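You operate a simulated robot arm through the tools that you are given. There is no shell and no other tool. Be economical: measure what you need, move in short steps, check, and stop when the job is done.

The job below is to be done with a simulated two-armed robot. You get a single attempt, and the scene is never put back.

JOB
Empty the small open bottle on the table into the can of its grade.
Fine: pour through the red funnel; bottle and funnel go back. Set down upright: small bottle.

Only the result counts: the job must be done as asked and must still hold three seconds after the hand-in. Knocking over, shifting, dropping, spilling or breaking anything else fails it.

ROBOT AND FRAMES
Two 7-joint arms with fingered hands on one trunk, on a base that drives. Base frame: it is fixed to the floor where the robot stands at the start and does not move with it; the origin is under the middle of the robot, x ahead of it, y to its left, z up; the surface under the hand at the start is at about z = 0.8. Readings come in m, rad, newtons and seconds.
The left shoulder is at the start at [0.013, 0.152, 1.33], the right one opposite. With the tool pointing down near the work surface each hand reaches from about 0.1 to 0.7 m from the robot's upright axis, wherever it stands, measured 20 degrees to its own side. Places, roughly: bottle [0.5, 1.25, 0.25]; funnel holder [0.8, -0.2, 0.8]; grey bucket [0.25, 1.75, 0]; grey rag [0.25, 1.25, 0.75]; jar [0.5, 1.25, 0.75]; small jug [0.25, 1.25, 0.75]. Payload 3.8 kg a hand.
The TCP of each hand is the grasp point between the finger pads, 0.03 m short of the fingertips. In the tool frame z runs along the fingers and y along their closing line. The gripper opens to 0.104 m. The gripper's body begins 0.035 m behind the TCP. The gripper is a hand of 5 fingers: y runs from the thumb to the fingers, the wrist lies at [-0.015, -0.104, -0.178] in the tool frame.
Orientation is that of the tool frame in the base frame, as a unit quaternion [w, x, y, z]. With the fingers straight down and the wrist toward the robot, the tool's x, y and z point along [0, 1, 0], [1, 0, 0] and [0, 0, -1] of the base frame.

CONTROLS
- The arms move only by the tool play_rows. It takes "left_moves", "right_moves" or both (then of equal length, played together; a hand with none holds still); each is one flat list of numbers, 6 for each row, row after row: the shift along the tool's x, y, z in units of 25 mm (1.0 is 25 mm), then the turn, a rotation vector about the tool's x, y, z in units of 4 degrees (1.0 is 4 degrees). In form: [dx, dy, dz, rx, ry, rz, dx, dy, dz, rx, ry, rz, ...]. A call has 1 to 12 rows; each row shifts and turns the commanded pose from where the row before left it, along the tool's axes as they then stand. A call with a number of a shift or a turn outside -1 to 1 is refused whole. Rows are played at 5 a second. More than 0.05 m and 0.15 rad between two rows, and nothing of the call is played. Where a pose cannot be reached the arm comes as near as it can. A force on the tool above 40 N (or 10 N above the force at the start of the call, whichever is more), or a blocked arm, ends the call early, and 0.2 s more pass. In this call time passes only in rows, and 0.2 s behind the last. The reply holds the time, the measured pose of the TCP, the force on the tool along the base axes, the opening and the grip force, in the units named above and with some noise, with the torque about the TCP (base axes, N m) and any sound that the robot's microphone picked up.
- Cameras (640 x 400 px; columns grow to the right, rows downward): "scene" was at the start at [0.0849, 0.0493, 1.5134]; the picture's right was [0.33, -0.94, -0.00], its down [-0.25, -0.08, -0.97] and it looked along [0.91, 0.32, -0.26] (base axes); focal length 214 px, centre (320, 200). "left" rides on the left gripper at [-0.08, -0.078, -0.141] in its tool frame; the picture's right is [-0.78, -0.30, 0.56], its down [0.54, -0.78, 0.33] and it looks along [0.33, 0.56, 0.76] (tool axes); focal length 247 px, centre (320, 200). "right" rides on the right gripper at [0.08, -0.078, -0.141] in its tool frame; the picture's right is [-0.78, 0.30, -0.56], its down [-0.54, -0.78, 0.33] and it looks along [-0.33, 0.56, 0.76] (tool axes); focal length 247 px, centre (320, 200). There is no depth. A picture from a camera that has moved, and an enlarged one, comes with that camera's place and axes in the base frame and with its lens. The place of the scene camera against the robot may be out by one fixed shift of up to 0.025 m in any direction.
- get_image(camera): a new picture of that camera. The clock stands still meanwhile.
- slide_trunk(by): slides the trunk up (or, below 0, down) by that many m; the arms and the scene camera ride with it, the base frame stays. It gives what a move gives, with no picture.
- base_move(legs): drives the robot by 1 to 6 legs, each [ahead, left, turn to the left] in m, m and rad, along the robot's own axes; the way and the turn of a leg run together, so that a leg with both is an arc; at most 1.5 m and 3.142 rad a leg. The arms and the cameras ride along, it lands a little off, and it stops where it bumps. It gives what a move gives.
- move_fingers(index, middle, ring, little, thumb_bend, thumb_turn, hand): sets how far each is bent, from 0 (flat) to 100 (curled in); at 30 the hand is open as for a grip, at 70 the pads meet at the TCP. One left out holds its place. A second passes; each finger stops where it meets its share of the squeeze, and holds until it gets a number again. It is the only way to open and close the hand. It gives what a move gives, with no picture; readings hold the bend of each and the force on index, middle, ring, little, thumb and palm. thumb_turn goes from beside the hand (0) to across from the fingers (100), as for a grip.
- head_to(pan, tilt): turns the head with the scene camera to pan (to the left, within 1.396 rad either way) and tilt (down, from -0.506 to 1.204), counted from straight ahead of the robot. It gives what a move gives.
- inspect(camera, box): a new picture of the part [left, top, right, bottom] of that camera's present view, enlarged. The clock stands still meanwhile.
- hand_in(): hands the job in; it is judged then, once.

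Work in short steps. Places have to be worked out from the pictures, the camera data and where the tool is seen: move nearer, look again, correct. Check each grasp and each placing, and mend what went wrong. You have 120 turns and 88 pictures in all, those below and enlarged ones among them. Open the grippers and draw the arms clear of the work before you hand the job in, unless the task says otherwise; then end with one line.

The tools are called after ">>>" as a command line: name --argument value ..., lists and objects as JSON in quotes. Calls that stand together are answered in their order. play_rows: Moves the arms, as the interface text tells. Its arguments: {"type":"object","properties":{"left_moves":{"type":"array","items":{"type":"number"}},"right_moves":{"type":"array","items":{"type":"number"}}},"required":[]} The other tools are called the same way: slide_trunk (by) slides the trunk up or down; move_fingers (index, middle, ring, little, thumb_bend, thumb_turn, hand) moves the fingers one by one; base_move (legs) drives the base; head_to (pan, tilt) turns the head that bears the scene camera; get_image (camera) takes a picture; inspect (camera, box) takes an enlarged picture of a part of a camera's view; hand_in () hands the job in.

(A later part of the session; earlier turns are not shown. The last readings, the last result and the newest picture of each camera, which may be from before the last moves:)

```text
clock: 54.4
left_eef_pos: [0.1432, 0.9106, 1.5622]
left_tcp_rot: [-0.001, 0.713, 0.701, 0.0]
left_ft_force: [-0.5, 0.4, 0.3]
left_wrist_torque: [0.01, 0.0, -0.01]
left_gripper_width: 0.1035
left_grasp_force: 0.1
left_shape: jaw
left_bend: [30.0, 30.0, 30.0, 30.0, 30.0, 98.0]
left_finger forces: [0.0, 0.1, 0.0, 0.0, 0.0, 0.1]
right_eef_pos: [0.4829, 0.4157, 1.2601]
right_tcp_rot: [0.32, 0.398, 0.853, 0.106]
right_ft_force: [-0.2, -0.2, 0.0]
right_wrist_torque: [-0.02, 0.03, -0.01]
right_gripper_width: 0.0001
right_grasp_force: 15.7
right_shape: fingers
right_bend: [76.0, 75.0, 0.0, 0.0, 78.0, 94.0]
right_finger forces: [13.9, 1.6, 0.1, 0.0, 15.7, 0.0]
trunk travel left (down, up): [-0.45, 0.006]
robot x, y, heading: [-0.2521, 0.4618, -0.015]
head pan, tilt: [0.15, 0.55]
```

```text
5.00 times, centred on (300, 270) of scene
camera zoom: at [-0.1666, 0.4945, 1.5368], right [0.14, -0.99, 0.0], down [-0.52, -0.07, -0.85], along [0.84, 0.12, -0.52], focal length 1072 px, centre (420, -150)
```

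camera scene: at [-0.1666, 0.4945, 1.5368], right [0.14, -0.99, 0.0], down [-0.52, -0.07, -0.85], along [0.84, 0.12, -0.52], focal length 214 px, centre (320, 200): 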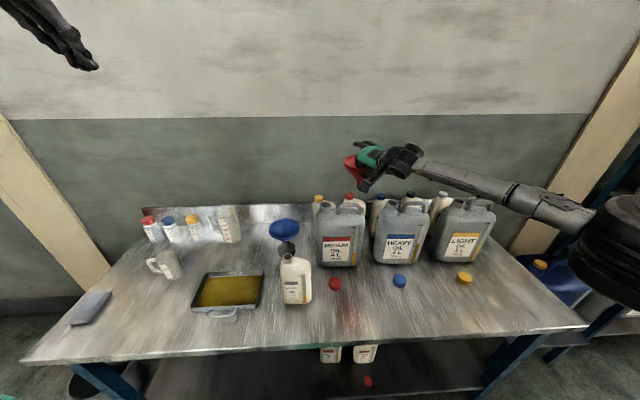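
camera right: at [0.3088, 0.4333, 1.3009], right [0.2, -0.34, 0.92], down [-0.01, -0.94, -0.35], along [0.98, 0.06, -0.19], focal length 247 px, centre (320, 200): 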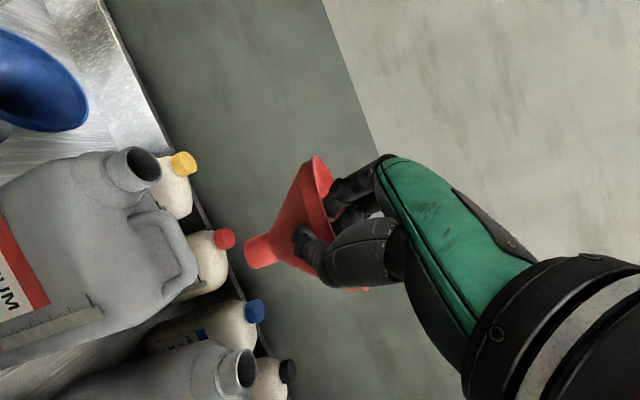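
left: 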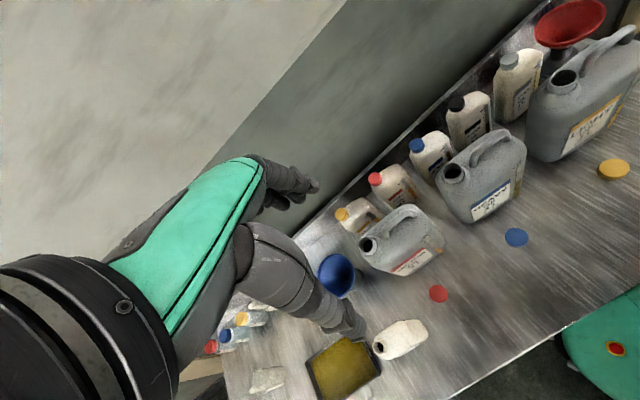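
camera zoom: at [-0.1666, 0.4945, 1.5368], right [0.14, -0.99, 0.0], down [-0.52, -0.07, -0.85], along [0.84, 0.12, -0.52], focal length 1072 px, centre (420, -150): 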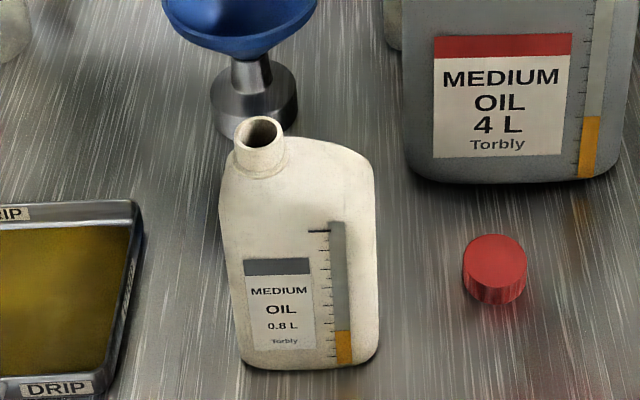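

Combining views, the medium can's mouth is about (0.53, 0.548, 1.085) and the spout tip about (0.513, 0.419, 1.19). I move the funnel over toward the mouth with ~5 cm clearance.

>>> play_rows --right_moves '[0.892, 0.592, 0.218, 0, 0, 0, 0.892, 0.592, 0.218, 0, 0, 0, 0.892, 0.592, 0.318, 0, 0, 0, 0.892, 0.592, 0.318, 0, 0, 0]'

>>> get_image --camera "right"

>>> inspect --camera "scene" --box '[260, 130, 420, 230]'

```text
clock: 55.4
left_eef_pos: [0.1456, 0.9127, 1.5615]
left_tcp_rot: [0.0, 0.712, 0.702, -0.001]
left_ft_force: [-0.3, 0.4, -0.3]
left_wrist_torque: [-0.02, 0.0, 0.0]
left_gripper_width: 0.1037
left_grasp_force: 0.1
left_shape: jaw
left_bend: [30.0, 30.0, 30.0, 30.0, 30.0, 98.0]
left_finger forces: [0.0, 0.1, 0.0, 0.0, 0.0, 0.0]
right_eef_pos: [0.4962, 0.5196, 1.2241]
right_tcp_rot: [0.319, 0.398, 0.854, 0.105]
right_ft_force: [-0.2, 0.4, -1.6]
right_wrist_torque: [-0.04, 0.05, 0.0]
right_gripper_width: 0.0
right_grasp_force: 15.3
right_shape: fingers
right_bend: [76.0, 75.0, 0.0, 0.0, 78.0, 94.0]
right_finger forces: [13.9, 1.6, 0.1, 0.1, 15.8, 0.0]
trunk travel left (down, up): [-0.45, 0.006]
robot x, y, heading: [-0.2442, 0.4632, -0.013]
head pan, tilt: [0.15, 0.55]
```

```text
40 pictures are left
camera right: at [0.3209, 0.5398, 1.2643], right [0.2, -0.34, 0.92], down [-0.01, -0.94, -0.35], along [0.98, 0.06, -0.19], focal length 247 px, centre (320, 200)
```

right: 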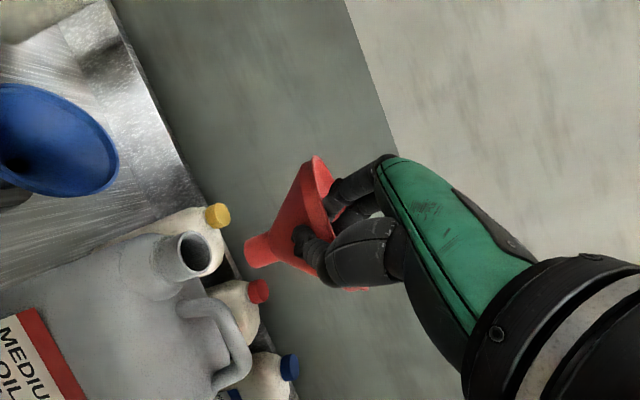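

```text
4.00 times, centred on (340, 180) of scene
camera zoom: at [-0.1664, 0.4968, 1.5367], right [0.13, -0.99, 0.0], down [-0.52, -0.07, -0.85], along [0.84, 0.11, -0.52], focal length 858 px, centre (240, 280)
```

zoom: 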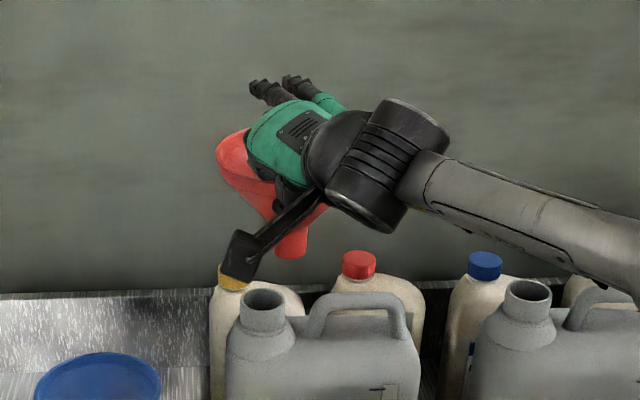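

The right camera's two views fix the mouth at (0.528, 0.547, 1.0925). The spout tip's depth is uncertain, so I bring the left hand's camera around for a side view.

>>> play_rows --left_moves '[-0.267, 0.91, 0.89, 0, 0, 0, -0.267, 0.91, 0.89, 0, 0, 0, -0.267, 0.91, 0.89, 0, 0, 0, -0.267, 0.91, 0.89, 0, 0, 0, -0.267, 0.91, 0.89, 0, 0, 0, -0.267, 0.91, 0.89, 0, 0, 0, -0.267, 0.91, 0.89, 0, 0, 0, -0.267, 0.91, 0.89, 0, 0, 0, -0.267, 0.91, 0.89, 0, 0, 0, 0, 0, 0, 0, 0, 1, 0, 0, 0, 0, 0, 1, 0, 0, 0, 0, 0, 1]'

>>> play_rows --left_moves '[0, 0, 0, 0, 0, 1, 0, 0, 0, 0, 0, 1, 0, 0, 0, 0, 0, 1, 0, 0, 0, 0, 0, 1, 0, 0, 0, 0, 0, 1, 0, 0, 0, 0, 0, 1, 0, 0, 0, 0, 0, 1, 0, 0, 0, 0, 0, 1, 0, 0, 0, 0, 0, 1, 0, 0, 0, 0, 0, 1, 0, 0, 0, 0, 0, 1, 0, 0, 0, 0, 0, 1]'

>>> get_image --camera "left"

```text
clock: 58.0
left_eef_pos: [0.3479, 0.8465, 1.3617]
left_tcp_rot: [-0.001, 0.783, 0.622, -0.001]
left_ft_force: [0.4, -0.3, 0.3]
left_wrist_torque: [-0.03, -0.01, -0.04]
left_gripper_width: 0.1037
left_grasp_force: 0.0
left_shape: jaw
left_bend: [30.0, 30.0, 30.0, 30.0, 30.0, 98.0]
left_finger forces: [0.0, 0.0, 0.0, 0.0, 0.0, 0.0]
right_eef_pos: [0.4965, 0.5204, 1.225]
right_tcp_rot: [0.319, 0.398, 0.854, 0.106]
right_ft_force: [-0.1, 0.5, -1.0]
right_wrist_torque: [-0.01, 0.04, 0.03]
right_gripper_width: 0.0001
right_grasp_force: 15.5
right_shape: fingers
right_bend: [76.0, 75.0, 0.0, 0.0, 78.0, 94.0]
right_finger forces: [13.9, 1.5, 0.0, 0.1, 15.8, 0.0]
trunk travel left (down, up): [-0.45, 0.006]
robot x, y, heading: [-0.244, 0.4629, -0.016]
head pan, tilt: [0.15, 0.55]
```

```text
clock: 60.6
left_eef_pos: [0.3454, 0.8469, 1.3625]
left_tcp_rot: [0.0, 0.968, 0.252, -0.001]
left_ft_force: [0.1, -0.8, 1.0]
left_wrist_torque: [-0.03, -0.01, 0.0]
left_gripper_width: 0.1035
left_grasp_force: 0.1
left_shape: jaw
left_bend: [30.0, 30.0, 30.0, 30.0, 30.0, 98.0]
left_finger forces: [0.0, 0.0, 0.0, 0.1, 0.0, 0.1]
right_eef_pos: [0.4969, 0.5205, 1.225]
right_tcp_rot: [0.318, 0.398, 0.854, 0.106]
right_ft_force: [-0.3, -0.1, -0.5]
right_wrist_torque: [0.0, 0.05, -0.02]
right_gripper_width: 0.0
right_grasp_force: 15.8
right_shape: fingers
right_bend: [76.0, 75.0, 0.0, 0.0, 78.0, 94.0]
right_finger forces: [14.0, 1.4, 0.0, 0.1, 15.8, 0.0]
trunk travel left (down, up): [-0.45, 0.006]
robot x, y, heading: [-0.2472, 0.4614, -0.016]
head pan, tilt: [0.15, 0.55]
```

```text
38 pictures are left
camera left: at [0.2364, 0.875, 1.5026], right [-0.82, -0.12, -0.56], down [0.09, 0.94, -0.33], along [0.56, -0.32, -0.76], focal length 247 px, centre (320, 200)
```

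left: 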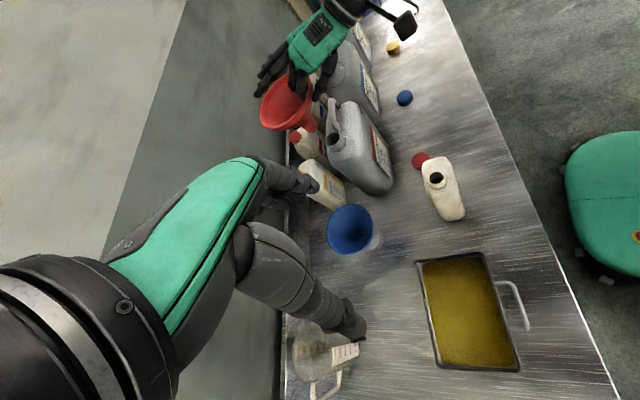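

>>> inspect --camera "left" --box '[250, 60, 390, 170]'

```text
3.64 times, centred on (320, 115) of left
camera zoom: at [0.2364, 0.875, 1.5026], right [-0.82, -0.12, -0.56], down [0.09, 0.94, -0.33], along [0.56, -0.32, -0.76], focal length 898 px, centre (320, 509)
```

zoom: 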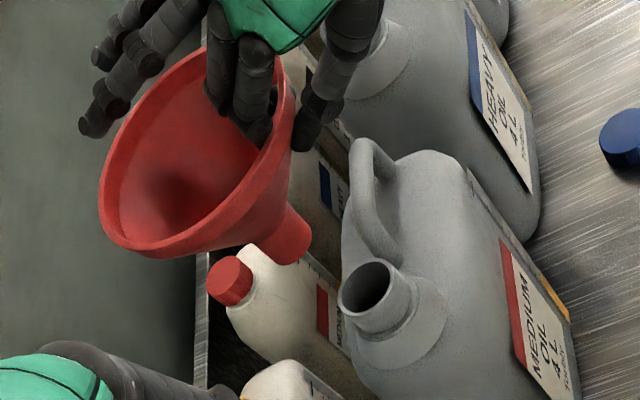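

Side view gives spout tip (0.566, 0.523, 1.128), funnel vertical within ~3°. I shift it by (-0.039, +0.026, 0) to be over the mouth and recheck.

>>> play_rows --right_moves '[0.76, -0.135, -0.53, 0, 0, 0, 0.76, -0.135, -0.53, 0, 0, 0]'

>>> inspect --camera "left" --box '[250, 60, 390, 170]'

>>> get_image --camera "right"

```text
clock: 61.2
left_eef_pos: [0.3435, 0.8466, 1.3622]
left_tcp_rot: [-0.001, 0.968, 0.252, 0.0]
left_ft_force: [0.8, 0.0, -0.2]
left_wrist_torque: [-0.01, 0.01, 0.01]
left_gripper_width: 0.1035
left_grasp_force: 0.1
left_shape: jaw
left_bend: [30.0, 30.0, 30.0, 30.0, 30.0, 98.0]
left_finger forces: [0.1, 0.0, 0.0, 0.1, 0.0, 0.0]
right_eef_pos: [0.4554, 0.5454, 1.2232]
right_tcp_rot: [0.319, 0.397, 0.854, 0.106]
right_ft_force: [-0.5, 0.1, -1.2]
right_wrist_torque: [0.01, 0.04, 0.02]
right_gripper_width: 0.0001
right_grasp_force: 15.8
right_shape: fingers
right_bend: [76.0, 75.0, 0.0, 0.0, 78.0, 94.0]
right_finger forces: [14.0, 1.6, 0.1, 0.0, 15.8, 0.0]
trunk travel left (down, up): [-0.45, 0.006]
robot x, y, heading: [-0.2529, 0.4671, -0.017]
head pan, tilt: [0.15, 0.55]
```

```text
3.64 times, centred on (320, 115) of left
camera zoom: at [0.2355, 0.8752, 1.5028], right [-0.82, -0.12, -0.56], down [0.09, 0.94, -0.33], along [0.56, -0.32, -0.76], focal length 898 px, centre (320, 509)
```

zoom: 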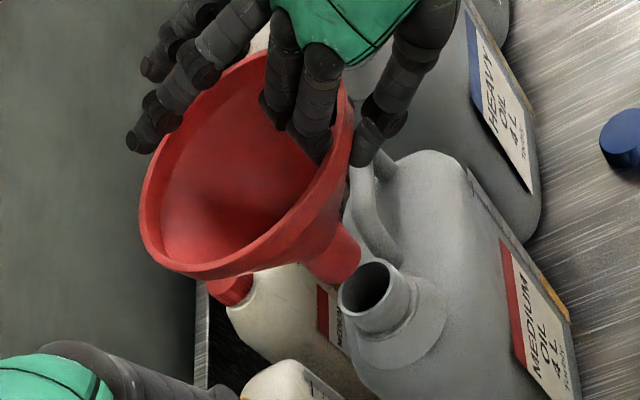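

```text
35 pictures are left
camera right: at [0.2806, 0.5628, 1.2639], right [0.2, -0.34, 0.92], down [-0.01, -0.94, -0.35], along [0.98, 0.06, -0.19], focal length 247 px, centre (320, 200)
```

right: 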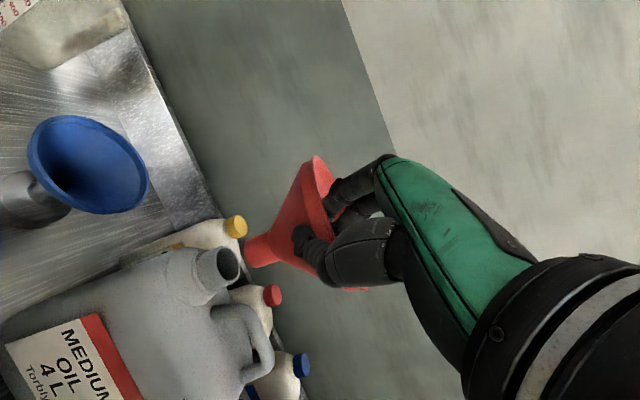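

Both views show the spout tip almost straight above the mouth. I descend 2.5 cm and check.

>>> play_rows --right_moves '[0.23, -0.2, 0.4, 0, 0, 0, 0.23, -0.2, 0.4, 0, 0, 0]'

>>> inspect --camera "left" --box '[290, 90, 370, 150]'

>>> inspect --camera "right" --box '[180, 200, 320, 310]'

```text
clock: 61.8
left_eef_pos: [0.3451, 0.8467, 1.3621]
left_tcp_rot: [0.0, 0.968, 0.252, 0.0]
left_ft_force: [0.3, -0.2, 0.6]
left_wrist_torque: [0.02, 0.0, 0.02]
left_gripper_width: 0.104
left_grasp_force: 0.0
left_shape: jaw
left_bend: [30.0, 30.0, 30.0, 30.0, 30.0, 98.0]
left_finger forces: [0.1, 0.0, 0.0, 0.1, 0.0, 0.0]
right_eef_pos: [0.457, 0.5468, 1.1978]
right_tcp_rot: [0.317, 0.398, 0.854, 0.106]
right_ft_force: [0.3, -0.2, -0.3]
right_wrist_torque: [-0.01, 0.01, 0.0]
right_gripper_width: 0.0
right_grasp_force: 15.7
right_shape: fingers
right_bend: [76.0, 75.0, 0.0, 0.0, 78.0, 94.0]
right_finger forces: [14.0, 1.5, 0.0, 0.0, 15.9, 0.0]
trunk travel left (down, up): [-0.45, 0.006]
robot x, y, heading: [-0.2488, 0.4651, -0.013]
head pan, tilt: [0.15, 0.55]
```

```text
6.67 times, centred on (330, 120) of left
camera zoom: at [0.2361, 0.8755, 1.5024], right [-0.82, -0.12, -0.56], down [0.09, 0.94, -0.33], along [0.56, -0.32, -0.76], focal length 1646 px, centre (253, 733)
```

zoom: 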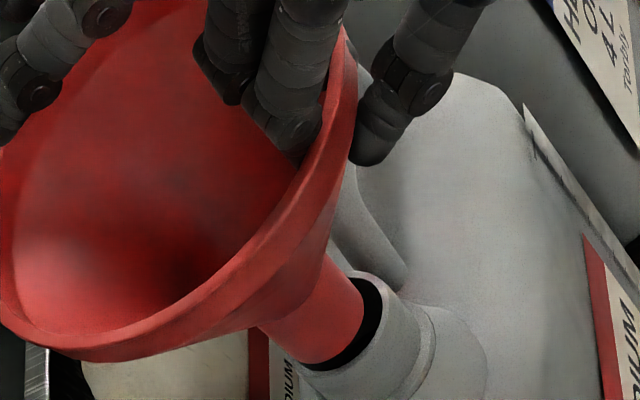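

```text
3.64 times, centred on (250, 255) of right
camera zoom: at [0.2824, 0.5642, 1.2382], right [0.2, -0.34, 0.92], down [-0.01, -0.94, -0.35], along [0.98, 0.06, -0.19], focal length 898 px, centre (574, 0)
```

zoom: 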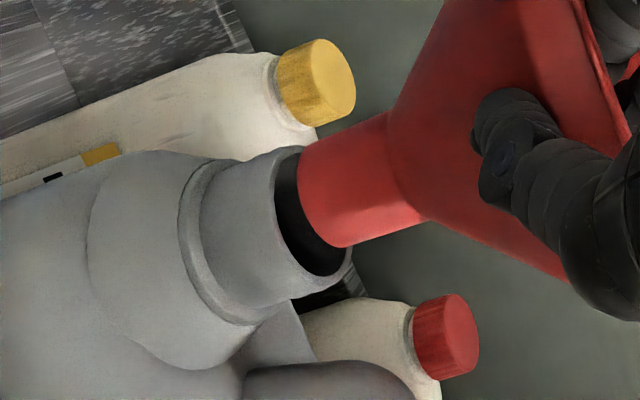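

The spout is at the opening; right view says it's ~2.5 mm too far +y. I correct and descend 2 cm slowly.

>>> play_rows --right_moves '[-0.075, -0.066, 0, 0, 0, 0, 0.092, -0.087, 0.155, 0, 0, 0, 0.092, -0.087, 0.155, 0, 0, 0, 0.092, -0.087, 0.155, 0, 0, 0, 0.092, -0.087, 0.155, 0, 0, 0]'

>>> inspect --camera "right" --box '[180, 200, 320, 310]'

```text
clock: 63.0
left_eef_pos: [0.3442, 0.8479, 1.3611]
left_tcp_rot: [-0.001, 0.968, 0.252, -0.001]
left_ft_force: [0.2, 0.7, 0.0]
left_wrist_torque: [-0.01, -0.01, 0.0]
left_gripper_width: 0.1035
left_grasp_force: 0.1
left_shape: jaw
left_bend: [30.0, 30.0, 30.0, 30.0, 30.0, 98.0]
left_finger forces: [0.0, 0.0, 0.1, 0.0, 0.1, 0.0]
right_eef_pos: [0.4573, 0.5433, 1.1798]
right_tcp_rot: [0.318, 0.399, 0.853, 0.106]
right_ft_force: [-0.1, -0.2, -0.2]
right_wrist_torque: [0.02, 0.02, 0.0]
right_gripper_width: 0.0
right_grasp_force: 16.3
right_shape: fingers
right_bend: [76.0, 75.0, 0.0, 0.0, 78.0, 94.0]
right_finger forces: [14.2, 1.4, 0.1, 0.1, 16.0, 0.1]
trunk travel left (down, up): [-0.45, 0.006]
robot x, y, heading: [-0.2476, 0.4661, -0.017]
head pan, tilt: [0.15, 0.55]
```

```text
3.64 times, centred on (250, 255) of right
camera zoom: at [0.282, 0.5611, 1.2192], right [0.2, -0.34, 0.92], down [-0.01, -0.94, -0.35], along [0.98, 0.06, -0.19], focal length 898 px, centre (574, 0)
```

zoom: 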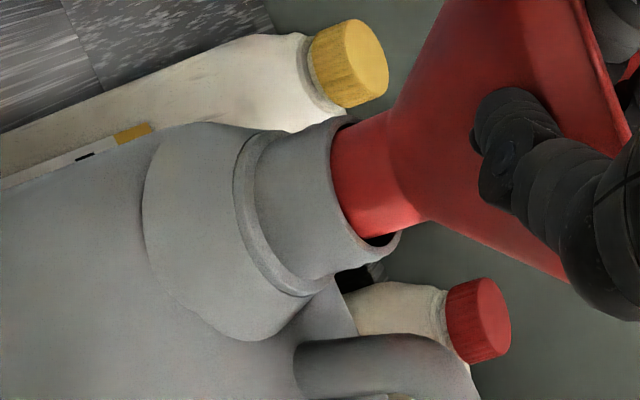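

The spout is in the mouth with no contact force. I continue down 1.5 cm with a touch more -y.

>>> play_rows --right_moves '[-0.05, -0.045, 0, 0, 0, 0, 0.092, -0.087, 0.155, 0, 0, 0, 0.092, -0.087, 0.155, 0, 0, 0, 0.046, -0.044, 0.077, 0, 0, 0]'

>>> inspect --camera "right" --box '[180, 200, 320, 310]'

```text
clock: 64.0
left_eef_pos: [0.344, 0.8477, 1.3615]
left_tcp_rot: [0.0, 0.968, 0.251, 0.0]
left_ft_force: [0.5, 0.1, 0.0]
left_wrist_torque: [0.01, -0.05, 0.04]
left_gripper_width: 0.1038
left_grasp_force: 0.2
left_shape: jaw
left_bend: [30.0, 30.0, 30.0, 30.0, 30.0, 98.0]
left_finger forces: [0.0, 0.0, 0.0, 0.0, 0.0, 0.1]
right_eef_pos: [0.4564, 0.5401, 1.168]
right_tcp_rot: [0.319, 0.398, 0.854, 0.106]
right_ft_force: [-0.5, -0.2, -1.2]
right_wrist_torque: [-0.07, 0.04, -0.01]
right_gripper_width: 0.0
right_grasp_force: 15.6
right_shape: fingers
right_bend: [76.0, 75.0, 0.0, 0.0, 78.0, 94.0]
right_finger forces: [14.1, 1.4, 0.1, 0.0, 15.9, 0.0]
trunk travel left (down, up): [-0.45, 0.006]
robot x, y, heading: [-0.248, 0.4617, -0.018]
head pan, tilt: [0.15, 0.55]
```

```text
3.64 times, centred on (250, 255) of right
camera zoom: at [0.2813, 0.5589, 1.2075], right [0.2, -0.34, 0.92], down [-0.01, -0.94, -0.35], along [0.98, 0.06, -0.19], focal length 898 px, centre (574, 0)
```

zoom: 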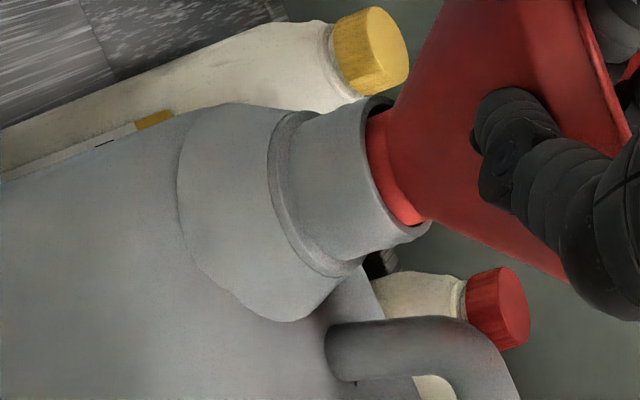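

Nearly seated. I lower 6 mm more, then release gently.

>>> play_rows --right_moves '[0.04, 0.02, 0.0, 0, 0, 0, 0.055, -0.052, 0.093, 0, 0, 0, 0.055, -0.052, 0.093, 0, 0, 0]'

>>> move_fingers --hand "right" --index 68 --middle 68 --thumb_bend 70

>>> get_image --camera "right"

```text
clock: 64.8
left_eef_pos: [0.3447, 0.8474, 1.3617]
left_tcp_rot: [0.0, 0.968, 0.252, 0.001]
left_ft_force: [-0.4, 0.6, -0.2]
left_wrist_torque: [-0.02, 0.02, -0.02]
left_gripper_width: 0.1038
left_grasp_force: 0.0
left_shape: jaw
left_bend: [30.0, 30.0, 30.0, 30.0, 30.0, 98.0]
left_finger forces: [0.1, 0.0, 0.1, 0.1, 0.1, 0.0]
right_eef_pos: [0.4561, 0.5419, 1.1614]
right_tcp_rot: [0.319, 0.398, 0.854, 0.106]
right_ft_force: [0.1, -0.3, 0.1]
right_wrist_torque: [0.0, 0.05, 0.01]
right_gripper_width: 0.0
right_grasp_force: 15.3
right_shape: fingers
right_bend: [76.0, 75.0, 0.0, 0.0, 78.0, 94.0]
right_finger forces: [14.2, 1.4, 0.0, 0.1, 16.0, 0.0]
trunk travel left (down, up): [-0.45, 0.006]
robot x, y, heading: [-0.2466, 0.4662, -0.016]
head pan, tilt: [0.15, 0.55]
```

```text
clock: 65.8
left_eef_pos: [0.3438, 0.8475, 1.3617]
left_tcp_rot: [0.0, 0.968, 0.251, 0.0]
left_ft_force: [-0.3, 0.4, 0.5]
left_wrist_torque: [-0.03, 0.0, -0.01]
left_gripper_width: 0.1035
left_grasp_force: 0.1
left_shape: jaw
left_bend: [30.0, 30.0, 30.0, 30.0, 30.0, 98.0]
left_finger forces: [0.0, 0.0, 0.0, 0.0, 0.0, 0.1]
right_eef_pos: [0.4551, 0.5425, 1.1616]
right_tcp_rot: [0.319, 0.399, 0.853, 0.106]
right_ft_force: [0.4, -0.2, 1.4]
right_wrist_torque: [0.05, 0.03, -0.01]
right_gripper_width: 0.0041
right_grasp_force: 1.5
right_shape: fingers
right_bend: [68.0, 68.0, 0.0, 0.0, 70.0, 97.0]
right_finger forces: [1.5, 0.1, 0.0, 0.1, 0.8, 0.0]
trunk travel left (down, up): [-0.45, 0.006]
robot x, y, heading: [-0.2524, 0.4635, -0.014]
head pan, tilt: [0.15, 0.55]
```

```text
30 pictures are left
camera right: at [0.2805, 0.5606, 1.2013], right [0.2, -0.34, 0.92], down [-0.01, -0.94, -0.35], along [0.98, 0.06, -0.19], focal length 247 px, centre (320, 200)
```

right: 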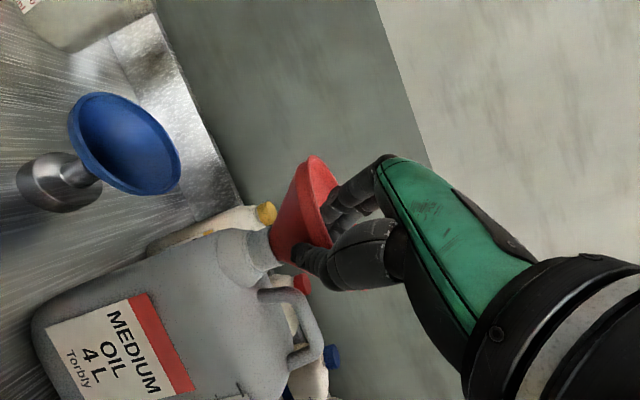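

Released and seated. I open fully and withdraw along the tool axis 12 cm.

>>> move_fingers --hand "right" --index 35 --middle 35 --thumb_bend 35

>>> play_rows --right_moves '[0, 0, -0.5, 0, 0, 0, 0, 0, -1, 0, 0, 0, 0, 0, -1, 0, 0, 0, 0, 0, -1, 0, 0, 0, 0, 0, -1, 0, 0, 0, 0, 0, -1, 0, 0, 0]'

>>> get_image --camera "scene"

```text
clock: 66.8
left_eef_pos: [0.3444, 0.8472, 1.3619]
left_tcp_rot: [0.001, 0.968, 0.252, 0.0]
left_ft_force: [1.0, 0.1, 0.4]
left_wrist_torque: [0.02, 0.01, 0.01]
left_gripper_width: 0.1037
left_grasp_force: 0.1
left_shape: jaw
left_bend: [30.0, 30.0, 30.0, 30.0, 30.0, 98.0]
left_finger forces: [0.1, 0.0, 0.0, 0.0, 0.0, 0.0]
right_eef_pos: [0.4553, 0.5429, 1.1617]
right_tcp_rot: [0.318, 0.397, 0.854, 0.106]
right_ft_force: [1.1, 0.8, -0.5]
right_wrist_torque: [0.01, -0.01, -0.01]
right_gripper_width: 0.0902
right_grasp_force: 0.0
right_shape: fingers
right_bend: [35.0, 35.0, 0.0, 0.0, 35.0, 97.0]
right_finger forces: [0.1, 0.1, 0.0, 0.0, 0.0, 0.0]
trunk travel left (down, up): [-0.45, 0.006]
robot x, y, heading: [-0.2471, 0.4641, -0.016]
head pan, tilt: [0.15, 0.55]
```

```text
clock: 68.2
left_eef_pos: [0.344, 0.8463, 1.3624]
left_tcp_rot: [0.0, 0.968, 0.252, 0.0]
left_ft_force: [0.1, -0.8, 0.5]
left_wrist_torque: [0.0, 0.03, -0.02]
left_gripper_width: 0.1037
left_grasp_force: 0.1
left_shape: jaw
left_bend: [30.0, 30.0, 30.0, 30.0, 30.0, 98.0]
left_finger forces: [0.0, 0.0, 0.1, 0.0, 0.0, 0.0]
right_eef_pos: [0.3679, 0.5524, 1.2685]
right_tcp_rot: [0.318, 0.397, 0.854, 0.107]
right_ft_force: [0.3, -0.2, -0.1]
right_wrist_torque: [-0.01, 0.01, -0.01]
right_gripper_width: 0.0903
right_grasp_force: 0.1
right_shape: fingers
right_bend: [35.0, 35.0, 0.0, 0.0, 35.0, 97.0]
right_finger forces: [0.1, 0.1, 0.0, 0.0, 0.0, 0.0]
trunk travel left (down, up): [-0.45, 0.006]
robot x, y, heading: [-0.2479, 0.4627, -0.021]
head pan, tilt: [0.15, 0.55]
```

```text
29 pictures are left
camera scene: at [-0.1674, 0.4947, 1.5368], right [0.13, -0.99, 0.0], down [-0.52, -0.07, -0.85], along [0.84, 0.11, -0.52], focal length 214 px, centre (320, 200)
```

scene: 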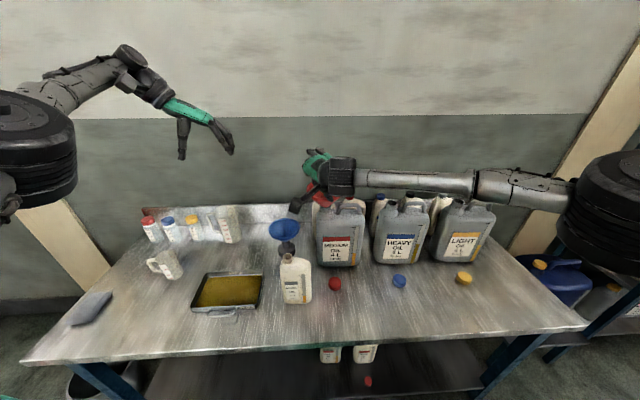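

Funnel stands in the can. Bottle is around centre (0.32, 0.627), mouth at its left end. I retract the right hand to free space to turn it so it points left for the bottle.

>>> play_rows --right_moves '[-0.1, -0.94, -0.1, 0, 0, 0, -0.1, -0.94, -0.1, 0, 0, 0, -0.1, -0.94, -0.1, 0, 0, 0, -0.1, -0.94, -0.1, 0, 0, 0, -0.1, -0.94, -0.1, 0, 0, 0, -0.1, -0.94, -0.1, 0, 0, 0, -0.1, -0.94, -0.1, 0, 0, 0, -0.1, -0.94, -0.1, 0, 0, 0, -0.1, -0.94, -0.1, 0, 0, 0, -0.1, -0.94, -0.1, 0, 0, 0]'

>>> play_rows --right_moves '[0, 0, 0, 0.0375, 0.977, 0.479, 0, 0, 0, 0.0375, 0.977, 0.479, 0, 0, 0, 0.0375, 0.977, 0.479, 0, 0, 0, 0.0375, 0.977, 0.479, 0, 0, 0, 0.0375, 0.977, 0.479, 0, 0, 0, 0.0375, 0.977, 0.479, 0, 0, 0, 0.0375, 0.977, 0.479, 0, 0, 0, 0.0375, 0.977, 0.479, 0, 0, 0, 0.0375, 0.977, 0.479, 0, 0, 0, 0.0375, 0.977, 0.479, 0, 0, 0, 0.0375, 0.977, 0.479, 0, 0, 0, 0.0375, 0.977, 0.479]'

>>> play_rows --right_moves '[0, 0, 0, 0.0375, 0.977, 0.479, 0, 0, 0, 0.0375, 0.977, 0.479, 0, 0, 0, 0.0375, 0.977, 0.479, 0, 0, 0, 0.0375, 0.977, 0.479, 0, 0, 0, 0.0375, 0.977, 0.479, 0, 0, 0, 0.0375, 0.977, 0.479, 0, 0, 0, 0.0375, 0.977, 0.479, 0, 0, 0, 0.0375, 0.977, 0.479, 0, 0, 0, 0.0375, 0.977, 0.479, 0, 0, 0, 0.0375, 0.977, 0.479, 0, 0, 0, 0.0375, 0.977, 0.479, 0, 0, 0, 0.0375, 0.977, 0.479]'

```text
clock: 70.4
left_eef_pos: [0.3443, 0.847, 1.3628]
left_tcp_rot: [0.0, 0.968, 0.252, 0.001]
left_ft_force: [-0.7, 0.5, -0.2]
left_wrist_torque: [0.01, 0.01, -0.01]
left_gripper_width: 0.1038
left_grasp_force: 0.0
left_shape: jaw
left_bend: [30.0, 30.0, 30.0, 30.0, 30.0, 98.0]
left_finger forces: [0.1, 0.0, 0.0, 0.1, 0.0, 0.0]
right_eef_pos: [0.271, 0.41, 1.2206]
right_tcp_rot: [0.315, 0.393, 0.857, 0.11]
right_ft_force: [1.2, -0.4, -1.1]
right_wrist_torque: [-0.01, -0.02, 0.01]
right_gripper_width: 0.0907
right_grasp_force: 0.0
right_shape: fingers
right_bend: [35.0, 35.0, 0.0, 0.0, 35.0, 97.0]
right_finger forces: [0.0, 0.0, 0.0, 0.0, 0.1, 0.0]
right hand out of reach, approached as far as the arm can: row 7, 8, 9, 10
trunk travel left (down, up): [-0.45, 0.006]
robot x, y, heading: [-0.2455, 0.4622, -0.013]
head pan, tilt: [0.15, 0.55]
```

```text
clock: 73.0
left_eef_pos: [0.3443, 0.8471, 1.3614]
left_tcp_rot: [0.0, 0.968, 0.252, 0.0]
left_ft_force: [0.5, -0.2, 0.0]
left_wrist_torque: [-0.04, -0.01, -0.02]
left_gripper_width: 0.1038
left_grasp_force: 0.1
left_shape: jaw
left_bend: [30.0, 30.0, 30.0, 30.0, 30.0, 98.0]
left_finger forces: [0.1, 0.1, 0.2, 0.0, 0.0, 0.0]
right_eef_pos: [0.2736, 0.4097, 1.2222]
right_tcp_rot: [-0.079, 0.486, 0.817, 0.301]
right_ft_force: [0.3, 0.0, -0.5]
right_wrist_torque: [-0.01, 0.0, -0.01]
right_gripper_width: 0.0906
right_grasp_force: 0.1
right_shape: fingers
right_bend: [35.0, 35.0, 0.0, 0.0, 35.0, 97.0]
right_finger forces: [0.1, 0.0, 0.0, 0.0, 0.0, 0.1]
trunk travel left (down, up): [-0.45, 0.006]
robot x, y, heading: [-0.2477, 0.4657, -0.017]
head pan, tilt: [0.15, 0.55]
```

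```text
clock: 75.6
left_eef_pos: [0.3456, 0.8466, 1.3611]
left_tcp_rot: [0.0, 0.968, 0.252, 0.0]
left_ft_force: [-1.1, 0.7, -1.2]
left_wrist_torque: [0.0, -0.02, -0.03]
left_gripper_width: 0.1037
left_grasp_force: 0.0
left_shape: jaw
left_bend: [30.0, 30.0, 30.0, 30.0, 30.0, 98.0]
left_finger forces: [0.0, 0.1, 0.0, 0.0, 0.1, 0.0]
right_eef_pos: [0.2732, 0.4099, 1.223]
right_tcp_rot: [-0.46, 0.473, 0.612, 0.436]
right_ft_force: [-0.4, 0.6, -0.3]
right_wrist_torque: [-0.01, 0.0, 0.0]
right_gripper_width: 0.0907
right_grasp_force: 0.0
right_shape: fingers
right_bend: [35.0, 35.0, 0.0, 0.0, 35.0, 97.0]
right_finger forces: [0.0, 0.0, 0.0, 0.0, 0.0, 0.0]
trunk travel left (down, up): [-0.45, 0.006]
robot x, y, heading: [-0.2486, 0.4631, -0.019]
head pan, tilt: [0.15, 0.55]
```

Rotation is nearly complete; I finish it, set the hand to the open grip, and drive 9 cm ahead.

>>> play_rows --right_moves '[0, 0, 0, 0.0375, 0.977, 0.479, 0, 0, 0, 0.0375, 0.977, 0.479, 0, 0, 0, 0.0375, 0.977, 0.479]'

>>> move_fingers --hand "right" --index 30 --middle 30 --ring 30 --little 30 --thumb_bend 30 --thumb_turn 100

>>> base_move --legs '[[0.09, 0.0, 0.0]]'

>>> slide_trunk --by -0.17

>>> get_image --camera "right"

```text
clock: 76.4
left_eef_pos: [0.344, 0.8472, 1.3622]
left_tcp_rot: [0.0, 0.968, 0.253, 0.0]
left_ft_force: [-0.4, 0.0, -0.1]
left_wrist_torque: [-0.01, -0.02, -0.04]
left_gripper_width: 0.1038
left_grasp_force: 0.1
left_shape: jaw
left_bend: [30.0, 30.0, 30.0, 30.0, 30.0, 98.0]
left_finger forces: [0.0, 0.0, 0.0, 0.1, 0.1, 0.0]
right_eef_pos: [0.2731, 0.4074, 1.2207]
right_tcp_rot: [0.542, -0.455, -0.54, -0.456]
right_ft_force: [0.5, -0.3, -0.1]
right_wrist_torque: [0.01, -0.03, 0.03]
right_gripper_width: 0.0905
right_grasp_force: 0.0
right_shape: fingers
right_bend: [35.0, 35.0, 0.0, 0.0, 35.0, 97.0]
right_finger forces: [0.0, 0.0, 0.1, 0.0, 0.1, 0.0]
trunk travel left (down, up): [-0.45, 0.006]
robot x, y, heading: [-0.2453, 0.4624, -0.014]
head pan, tilt: [0.15, 0.55]
```

```text
clock: 77.4
left_eef_pos: [0.3447, 0.8467, 1.3621]
left_tcp_rot: [0.0, 0.968, 0.252, 0.0]
left_ft_force: [0.1, 0.0, -0.2]
left_wrist_torque: [-0.02, 0.01, -0.01]
left_gripper_width: 0.1038
left_grasp_force: 0.1
left_shape: jaw
left_bend: [30.0, 30.0, 30.0, 30.0, 30.0, 98.0]
left_finger forces: [0.0, 0.0, 0.0, 0.1, 0.1, 0.1]
right_eef_pos: [0.2728, 0.4087, 1.2216]
right_tcp_rot: [0.542, -0.455, -0.539, -0.456]
right_ft_force: [-0.2, 0.8, -0.2]
right_wrist_torque: [-0.03, 0.0, -0.01]
right_gripper_width: 0.1025
right_grasp_force: 0.0
right_shape: fingers
right_bend: [30.0, 30.0, 30.0, 30.0, 30.0, 97.0]
right_finger forces: [0.1, 0.0, 0.0, 0.0, 0.0, 0.1]
trunk travel left (down, up): [-0.45, 0.006]
robot x, y, heading: [-0.2485, 0.4601, -0.013]
head pan, tilt: [0.15, 0.55]
```

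```text
clock: 78.5
left_eef_pos: [0.428, 0.8463, 1.3651]
left_tcp_rot: [0.001, 0.967, 0.253, 0.003]
left_ft_force: [-1.5, -0.3, 0.2]
left_wrist_torque: [-0.03, -0.07, 0.02]
left_gripper_width: 0.1041
left_grasp_force: 0.1
left_shape: jaw
left_bend: [30.0, 30.0, 30.0, 30.0, 30.0, 98.0]
left_finger forces: [0.1, 0.0, 0.1, 0.1, 0.0, 0.1]
right_eef_pos: [0.3584, 0.4077, 1.2246]
right_tcp_rot: [-0.54, 0.454, 0.542, 0.456]
right_ft_force: [0.1, 0.8, 0.1]
right_wrist_torque: [0.01, 0.01, -0.03]
right_gripper_width: 0.1028
right_grasp_force: 0.1
right_shape: fingers
right_bend: [30.0, 30.0, 30.0, 30.0, 30.0, 97.0]
right_finger forces: [0.0, 0.0, 0.0, 0.0, 0.0, 0.0]
trunk travel left (down, up): [-0.45, 0.006]
robot x, y, heading: [-0.1521, 0.4631, -0.013]
head pan, tilt: [0.15, 0.55]
```

```text
clock: 80.4
left_eef_pos: [0.435, 0.8474, 1.193]
left_tcp_rot: [0.001, 0.968, 0.253, 0.001]
left_ft_force: [1.1, -0.4, -0.6]
left_wrist_torque: [-0.04, 0.01, 0.0]
left_gripper_width: 0.1036
left_grasp_force: 0.0
left_shape: jaw
left_bend: [30.0, 30.0, 30.0, 30.0, 30.0, 98.0]
left_finger forces: [0.1, 0.1, 0.1, 0.0, 0.1, 0.0]
right_eef_pos: [0.3642, 0.408, 1.0517]
right_tcp_rot: [0.542, -0.455, -0.54, -0.455]
right_ft_force: [0.0, 0.3, -0.2]
right_wrist_torque: [0.0, -0.03, 0.03]
right_gripper_width: 0.103
right_grasp_force: 0.0
right_shape: fingers
right_bend: [30.0, 30.0, 30.0, 30.0, 30.0, 97.0]
right_finger forces: [0.0, 0.0, 0.0, 0.0, 0.0, 0.0]
trunk travel left (down, up): [-0.28, 0.176]
robot x, y, heading: [-0.1532, 0.4579, -0.013]
head pan, tilt: [0.15, 0.55]
```

```text
28 pictures are left
camera right: at [0.3128, 0.2548, 1.1327], right [0.39, -0.49, -0.78], down [-0.82, 0.2, -0.53], along [0.42, 0.85, -0.33], focal length 247 px, centre (320, 200)
```

right: 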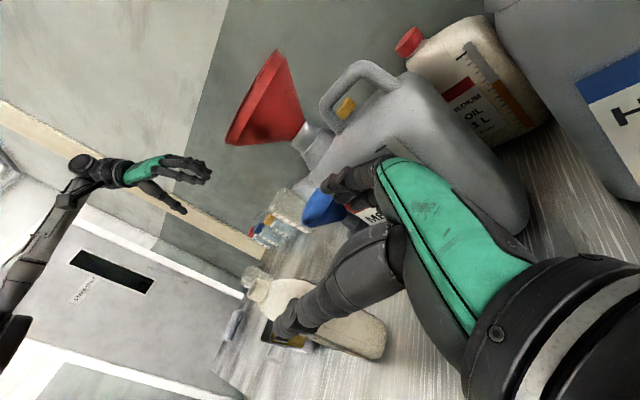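

The bottle is ahead of the hand (mouth near (0.325, 0.65, 1.01)). I descend to grip height at a point 15 cm to the right of the grasp.

>>> play_rows --right_moves '[-0.98, -0.033, 0.378, 0, 0, 0, -0.98, -0.033, 0.378, 0, 0, 0, -0.98, -0.033, 0.378, 0, 0, 0, -0.98, -0.033, 0.378, 0, 0, 0, -0.98, -0.033, 0.378, 0, 0, 0, -0.98, -0.033, 0.378, 0, 0, 0]'

>>> get_image --camera "right"

>>> get_image --camera "scene"

```text
clock: 81.8
left_eef_pos: [0.4351, 0.8464, 1.1906]
left_tcp_rot: [0.0, 0.968, 0.252, 0.0]
left_ft_force: [0.1, 0.5, 0.0]
left_wrist_torque: [0.01, 0.0, -0.02]
left_gripper_width: 0.1036
left_grasp_force: 0.0
left_shape: jaw
left_bend: [30.0, 30.0, 30.0, 30.0, 30.0, 98.0]
left_finger forces: [0.0, 0.1, 0.0, 0.1, 0.1, 0.0]
right_eef_pos: [0.3526, 0.4495, 0.9433]
right_tcp_rot: [0.543, -0.456, -0.54, -0.454]
right_ft_force: [-0.4, -0.4, 0.3]
right_wrist_torque: [-0.02, 0.0, 0.03]
right_gripper_width: 0.1028
right_grasp_force: 0.0
right_shape: fingers
right_bend: [30.0, 30.0, 30.0, 30.0, 30.0, 97.0]
right_finger forces: [0.0, 0.0, 0.1, 0.0, 0.0, 0.0]
right hand out of reach, approached as far as the arm can: row 5, 6
trunk travel left (down, up): [-0.28, 0.176]
robot x, y, heading: [-0.1527, 0.4602, -0.015]
head pan, tilt: [0.15, 0.55]
```

```text
27 pictures are left
camera right: at [0.3, 0.2954, 1.0239], right [0.38, -0.5, -0.78], down [-0.83, 0.19, -0.53], along [0.41, 0.85, -0.34], focal length 247 px, centre (320, 200)
```

right: 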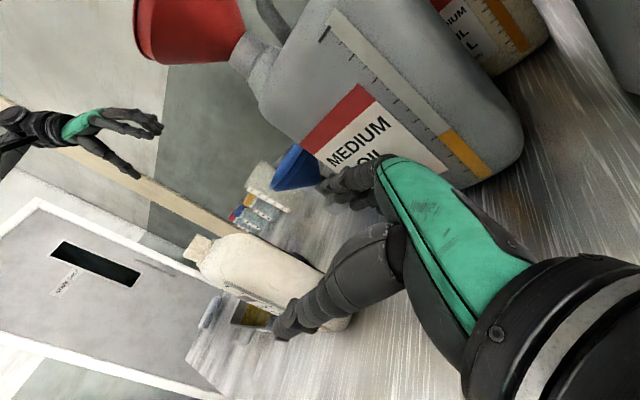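

```text
26 pictures are left
camera scene: at [-0.0379, 0.4941, 1.3552], right [0.14, -0.99, -0.01], down [-0.59, -0.07, -0.81], along [0.8, 0.12, -0.59], focal length 214 px, centre (320, 200)
```

scene: 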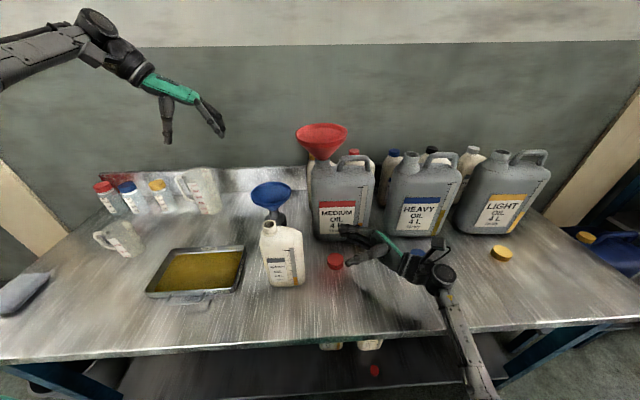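

The wrist runs into its limits here. I raise both hands (left one well clear of the funnel) and drive 0.26 m right so the right forearm comes in more from the side.

>>> play_rows --left_moves '[0, 0, -1, 0, 0, 0, 0, 0, -1, 0, 0, 0, 0, 0, -1, 0, 0, 0, 0, 0, -1, 0, 0, 0, 0, 0, -1, 0, 0, 0, 0, 0, -1, 0, 0, 0, 0, 0, -1, 0, 0, 0, 0, 0, -1, 0, 0, 0, 0, 0, -1, 0, 0, 0, 0, 0, -1, 0, 0, 0]' --right_moves '[1, 0, 0, 0, 0, 0, 1, 0, 0, 0, 0, 0, 0, 0, 0, 0, 0, 0, 0, 0, 0, 0, 0, 0, 0, 0, 0, 0, 0, 0, 0, 0, 0, 0, 0, 0, 0, 0, 0, 0, 0, 0, 0, 0, 0, 0, 0, 0, 0, 0, 0, 0, 0, 0, 0, 0, 0, 0, 0, 0]'

>>> base_move --legs '[[0.0, -0.26, 0.0]]'

```text
clock: 84.0
left_eef_pos: [0.3872, 0.8331, 1.3498]
left_tcp_rot: [0.001, 0.968, 0.253, 0.001]
left_ft_force: [-0.1, -0.2, 0.1]
left_wrist_torque: [0.03, 0.01, 0.0]
left_gripper_width: 0.1039
left_grasp_force: 0.0
left_shape: jaw
left_bend: [30.0, 30.0, 30.0, 30.0, 30.0, 98.0]
left_finger forces: [0.0, 0.1, 0.0, 0.0, 0.1, 0.1]
left hand out of reach, approached as far as the arm can: row 3, 4, 5, 6, 7, 8, 9, 10
right_eef_pos: [0.3519, 0.448, 0.9946]
right_tcp_rot: [0.543, -0.454, -0.539, -0.456]
right_ft_force: [1.2, -0.2, 0.5]
right_wrist_torque: [0.0, 0.0, 0.0]
right_gripper_width: 0.1029
right_grasp_force: 0.0
right_shape: fingers
right_bend: [30.0, 30.0, 30.0, 30.0, 30.0, 97.0]
right_finger forces: [0.1, 0.0, 0.0, 0.1, 0.1, 0.1]
trunk travel left (down, up): [-0.28, 0.176]
robot x, y, heading: [-0.1547, 0.466, -0.016]
head pan, tilt: [0.15, 0.55]
```

```text
clock: 85.9
left_eef_pos: [0.3847, 0.5755, 1.3494]
left_tcp_rot: [0.001, 0.967, 0.253, 0.0]
left_ft_force: [0.4, -0.8, 0.5]
left_wrist_torque: [0.0, -0.03, 0.03]
left_gripper_width: 0.1038
left_grasp_force: 0.1
left_shape: jaw
left_bend: [30.0, 30.0, 30.0, 30.0, 30.0, 98.0]
left_finger forces: [0.0, 0.0, 0.1, 0.0, 0.0, 0.0]
right_eef_pos: [0.3487, 0.1915, 0.9954]
right_tcp_rot: [0.543, -0.454, -0.541, -0.455]
right_ft_force: [-0.5, -0.9, 1.1]
right_wrist_torque: [0.01, 0.03, 0.02]
right_gripper_width: 0.103
right_grasp_force: 0.1
right_shape: fingers
right_bend: [30.0, 30.0, 30.0, 30.0, 30.0, 97.0]
right_finger forces: [0.1, 0.0, 0.1, 0.0, 0.0, 0.1]
trunk travel left (down, up): [-0.28, 0.176]
robot x, y, heading: [-0.1552, 0.2037, -0.018]
head pan, tilt: [0.15, 0.55]
```

Now the right hand moves left and down to the pre-grasp point (0.349, 0.463, 0.905).

>>> play_rows --right_moves '[-0.327, 0.167, 0.97, 0, 0, 0, -0.327, 0.167, 0.97, 0, 0, 0, -0.327, 0.167, 0.97, 0, 0, 0, -0.327, 0.167, 0.97, 0, 0, 0, -0.327, 0.167, 0.97, 0, 0, 0, -0.327, 0.167, 0.97, 0, 0, 0, -0.327, 0.167, 0.97, 0, 0, 0, -0.327, 0.167, 0.97, 0, 0, 0, -0.327, 0.167, 0.97, 0, 0, 0, -0.327, 0.167, 0.97, 0, 0, 0, -0.327, 0.167, 0.97, 0, 0, 0]'

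>>> get_image --camera "right"

>>> get_image --camera "left"

```text
clock: 88.3
left_eef_pos: [0.3846, 0.5761, 1.3507]
left_tcp_rot: [0.001, 0.967, 0.253, 0.0]
left_ft_force: [-0.5, 0.2, 0.1]
left_wrist_torque: [-0.01, 0.01, -0.01]
left_gripper_width: 0.1037
left_grasp_force: 0.0
left_shape: jaw
left_bend: [30.0, 30.0, 30.0, 30.0, 30.0, 98.0]
left_finger forces: [0.1, 0.0, 0.1, 0.1, 0.0, 0.0]
right_eef_pos: [0.3532, 0.4307, 0.9339]
right_tcp_rot: [0.539, -0.481, -0.537, -0.435]
right_ft_force: [0.0, -0.9, 1.3]
right_wrist_torque: [0.0, -0.01, -0.04]
right_gripper_width: 0.1028
right_grasp_force: 0.1
right_shape: fingers
right_bend: [30.0, 30.0, 30.0, 30.0, 30.0, 98.0]
right_finger forces: [0.0, 0.0, 0.0, 0.0, 0.1, 0.0]
right hand out of reach, approached as far as the arm can: row 7, 8, 9
trunk travel left (down, up): [-0.28, 0.176]
robot x, y, heading: [-0.1619, 0.2009, -0.01]
head pan, tilt: [0.15, 0.55]
```

```text
25 pictures are left
camera right: at [0.3014, 0.2824, 1.0248], right [0.35, -0.54, -0.77], down [-0.84, 0.18, -0.51], along [0.41, 0.82, -0.39], focal length 247 px, centre (320, 200)
```

right: 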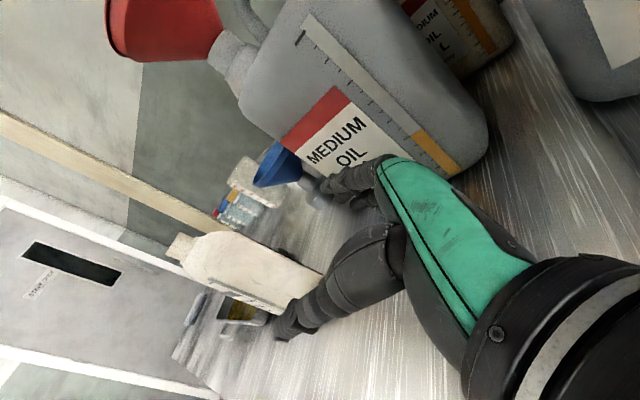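

```text
24 pictures are left
camera left: at [0.276, 0.6048, 1.4902], right [-0.82, -0.12, -0.56], down [0.09, 0.94, -0.33], along [0.56, -0.32, -0.76], focal length 247 px, centre (320, 200)
```

left: 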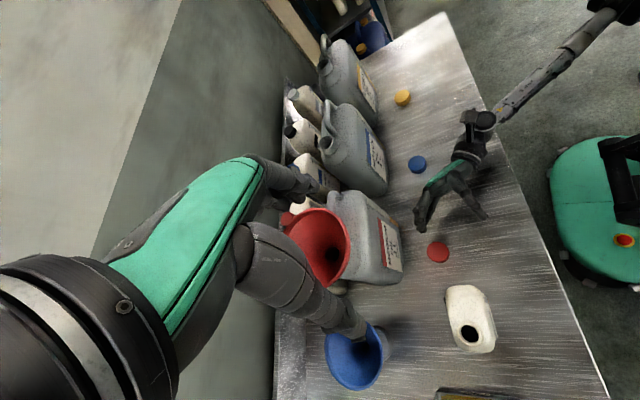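

The limit seems to be wrist angle, with the forearm sloping down. I raise the right hand, pull the left hand back from the funnel, and lower the trunk 15 cm to flatten the forearm.

>>> play_rows --left_moves '[-0.87, -0.49, 0, 0, 0, 0, -0.87, -0.49, 0, 0, 0, 0, -0.87, -0.49, 0, 0, 0, 0, -0.87, -0.49, 0, 0, 0, 0, -0.87, -0.49, 0, 0, 0, 0]' --right_moves '[1, 0, 0, 0, 0, 0, 1, 0, 0, 0, 0, 0, 1, 0, 0, 0, 0, 0, 1, 0, 0, 0, 0, 0, 1, 0, 0, 0, 0, 0]'

>>> slide_trunk --by -0.15

```text
clock: 89.5
left_eef_pos: [0.2562, 0.5737, 1.3514]
left_tcp_rot: [0.0, 0.967, 0.253, 0.0]
left_ft_force: [-0.4, 1.1, 0.3]
left_wrist_torque: [-0.02, -0.04, -0.02]
left_gripper_width: 0.1036
left_grasp_force: 0.0
left_shape: jaw
left_bend: [30.0, 30.0, 30.0, 30.0, 30.0, 98.0]
left_finger forces: [0.0, 0.0, 0.0, 0.0, 0.0, 0.0]
right_eef_pos: [0.3554, 0.4372, 1.0613]
right_tcp_rot: [0.538, -0.481, -0.537, -0.436]
right_ft_force: [-0.8, 1.0, 1.1]
right_wrist_torque: [0.02, -0.01, -0.04]
right_gripper_width: 0.1029
right_grasp_force: 0.1
right_shape: fingers
right_bend: [30.0, 30.0, 30.0, 30.0, 30.0, 98.0]
right_finger forces: [0.0, 0.1, 0.0, 0.1, 0.1, 0.0]
trunk travel left (down, up): [-0.28, 0.176]
robot x, y, heading: [-0.1603, 0.2062, -0.012]
head pan, tilt: [0.15, 0.55]
```

```text
clock: 91.2
left_eef_pos: [0.2585, 0.5747, 1.1996]
left_tcp_rot: [0.001, 0.967, 0.254, 0.0]
left_ft_force: [0.1, -0.6, 0.5]
left_wrist_torque: [-0.01, -0.02, 0.01]
left_gripper_width: 0.1038
left_grasp_force: 0.0
left_shape: jaw
left_bend: [30.0, 30.0, 30.0, 30.0, 30.0, 98.0]
left_finger forces: [0.1, 0.0, 0.0, 0.1, 0.0, 0.1]
right_eef_pos: [0.3571, 0.4362, 0.9105]
right_tcp_rot: [0.539, -0.48, -0.538, -0.435]
right_ft_force: [0.3, -0.3, -0.1]
right_wrist_torque: [-0.04, 0.01, 0.01]
right_gripper_width: 0.1028
right_grasp_force: 0.1
right_shape: fingers
right_bend: [30.0, 30.0, 30.0, 30.0, 30.0, 98.0]
right_finger forces: [0.0, 0.0, 0.1, 0.0, 0.1, 0.0]
trunk travel left (down, up): [-0.13, 0.326]
robot x, y, heading: [-0.1618, 0.2029, -0.013]
head pan, tilt: [0.15, 0.55]
```

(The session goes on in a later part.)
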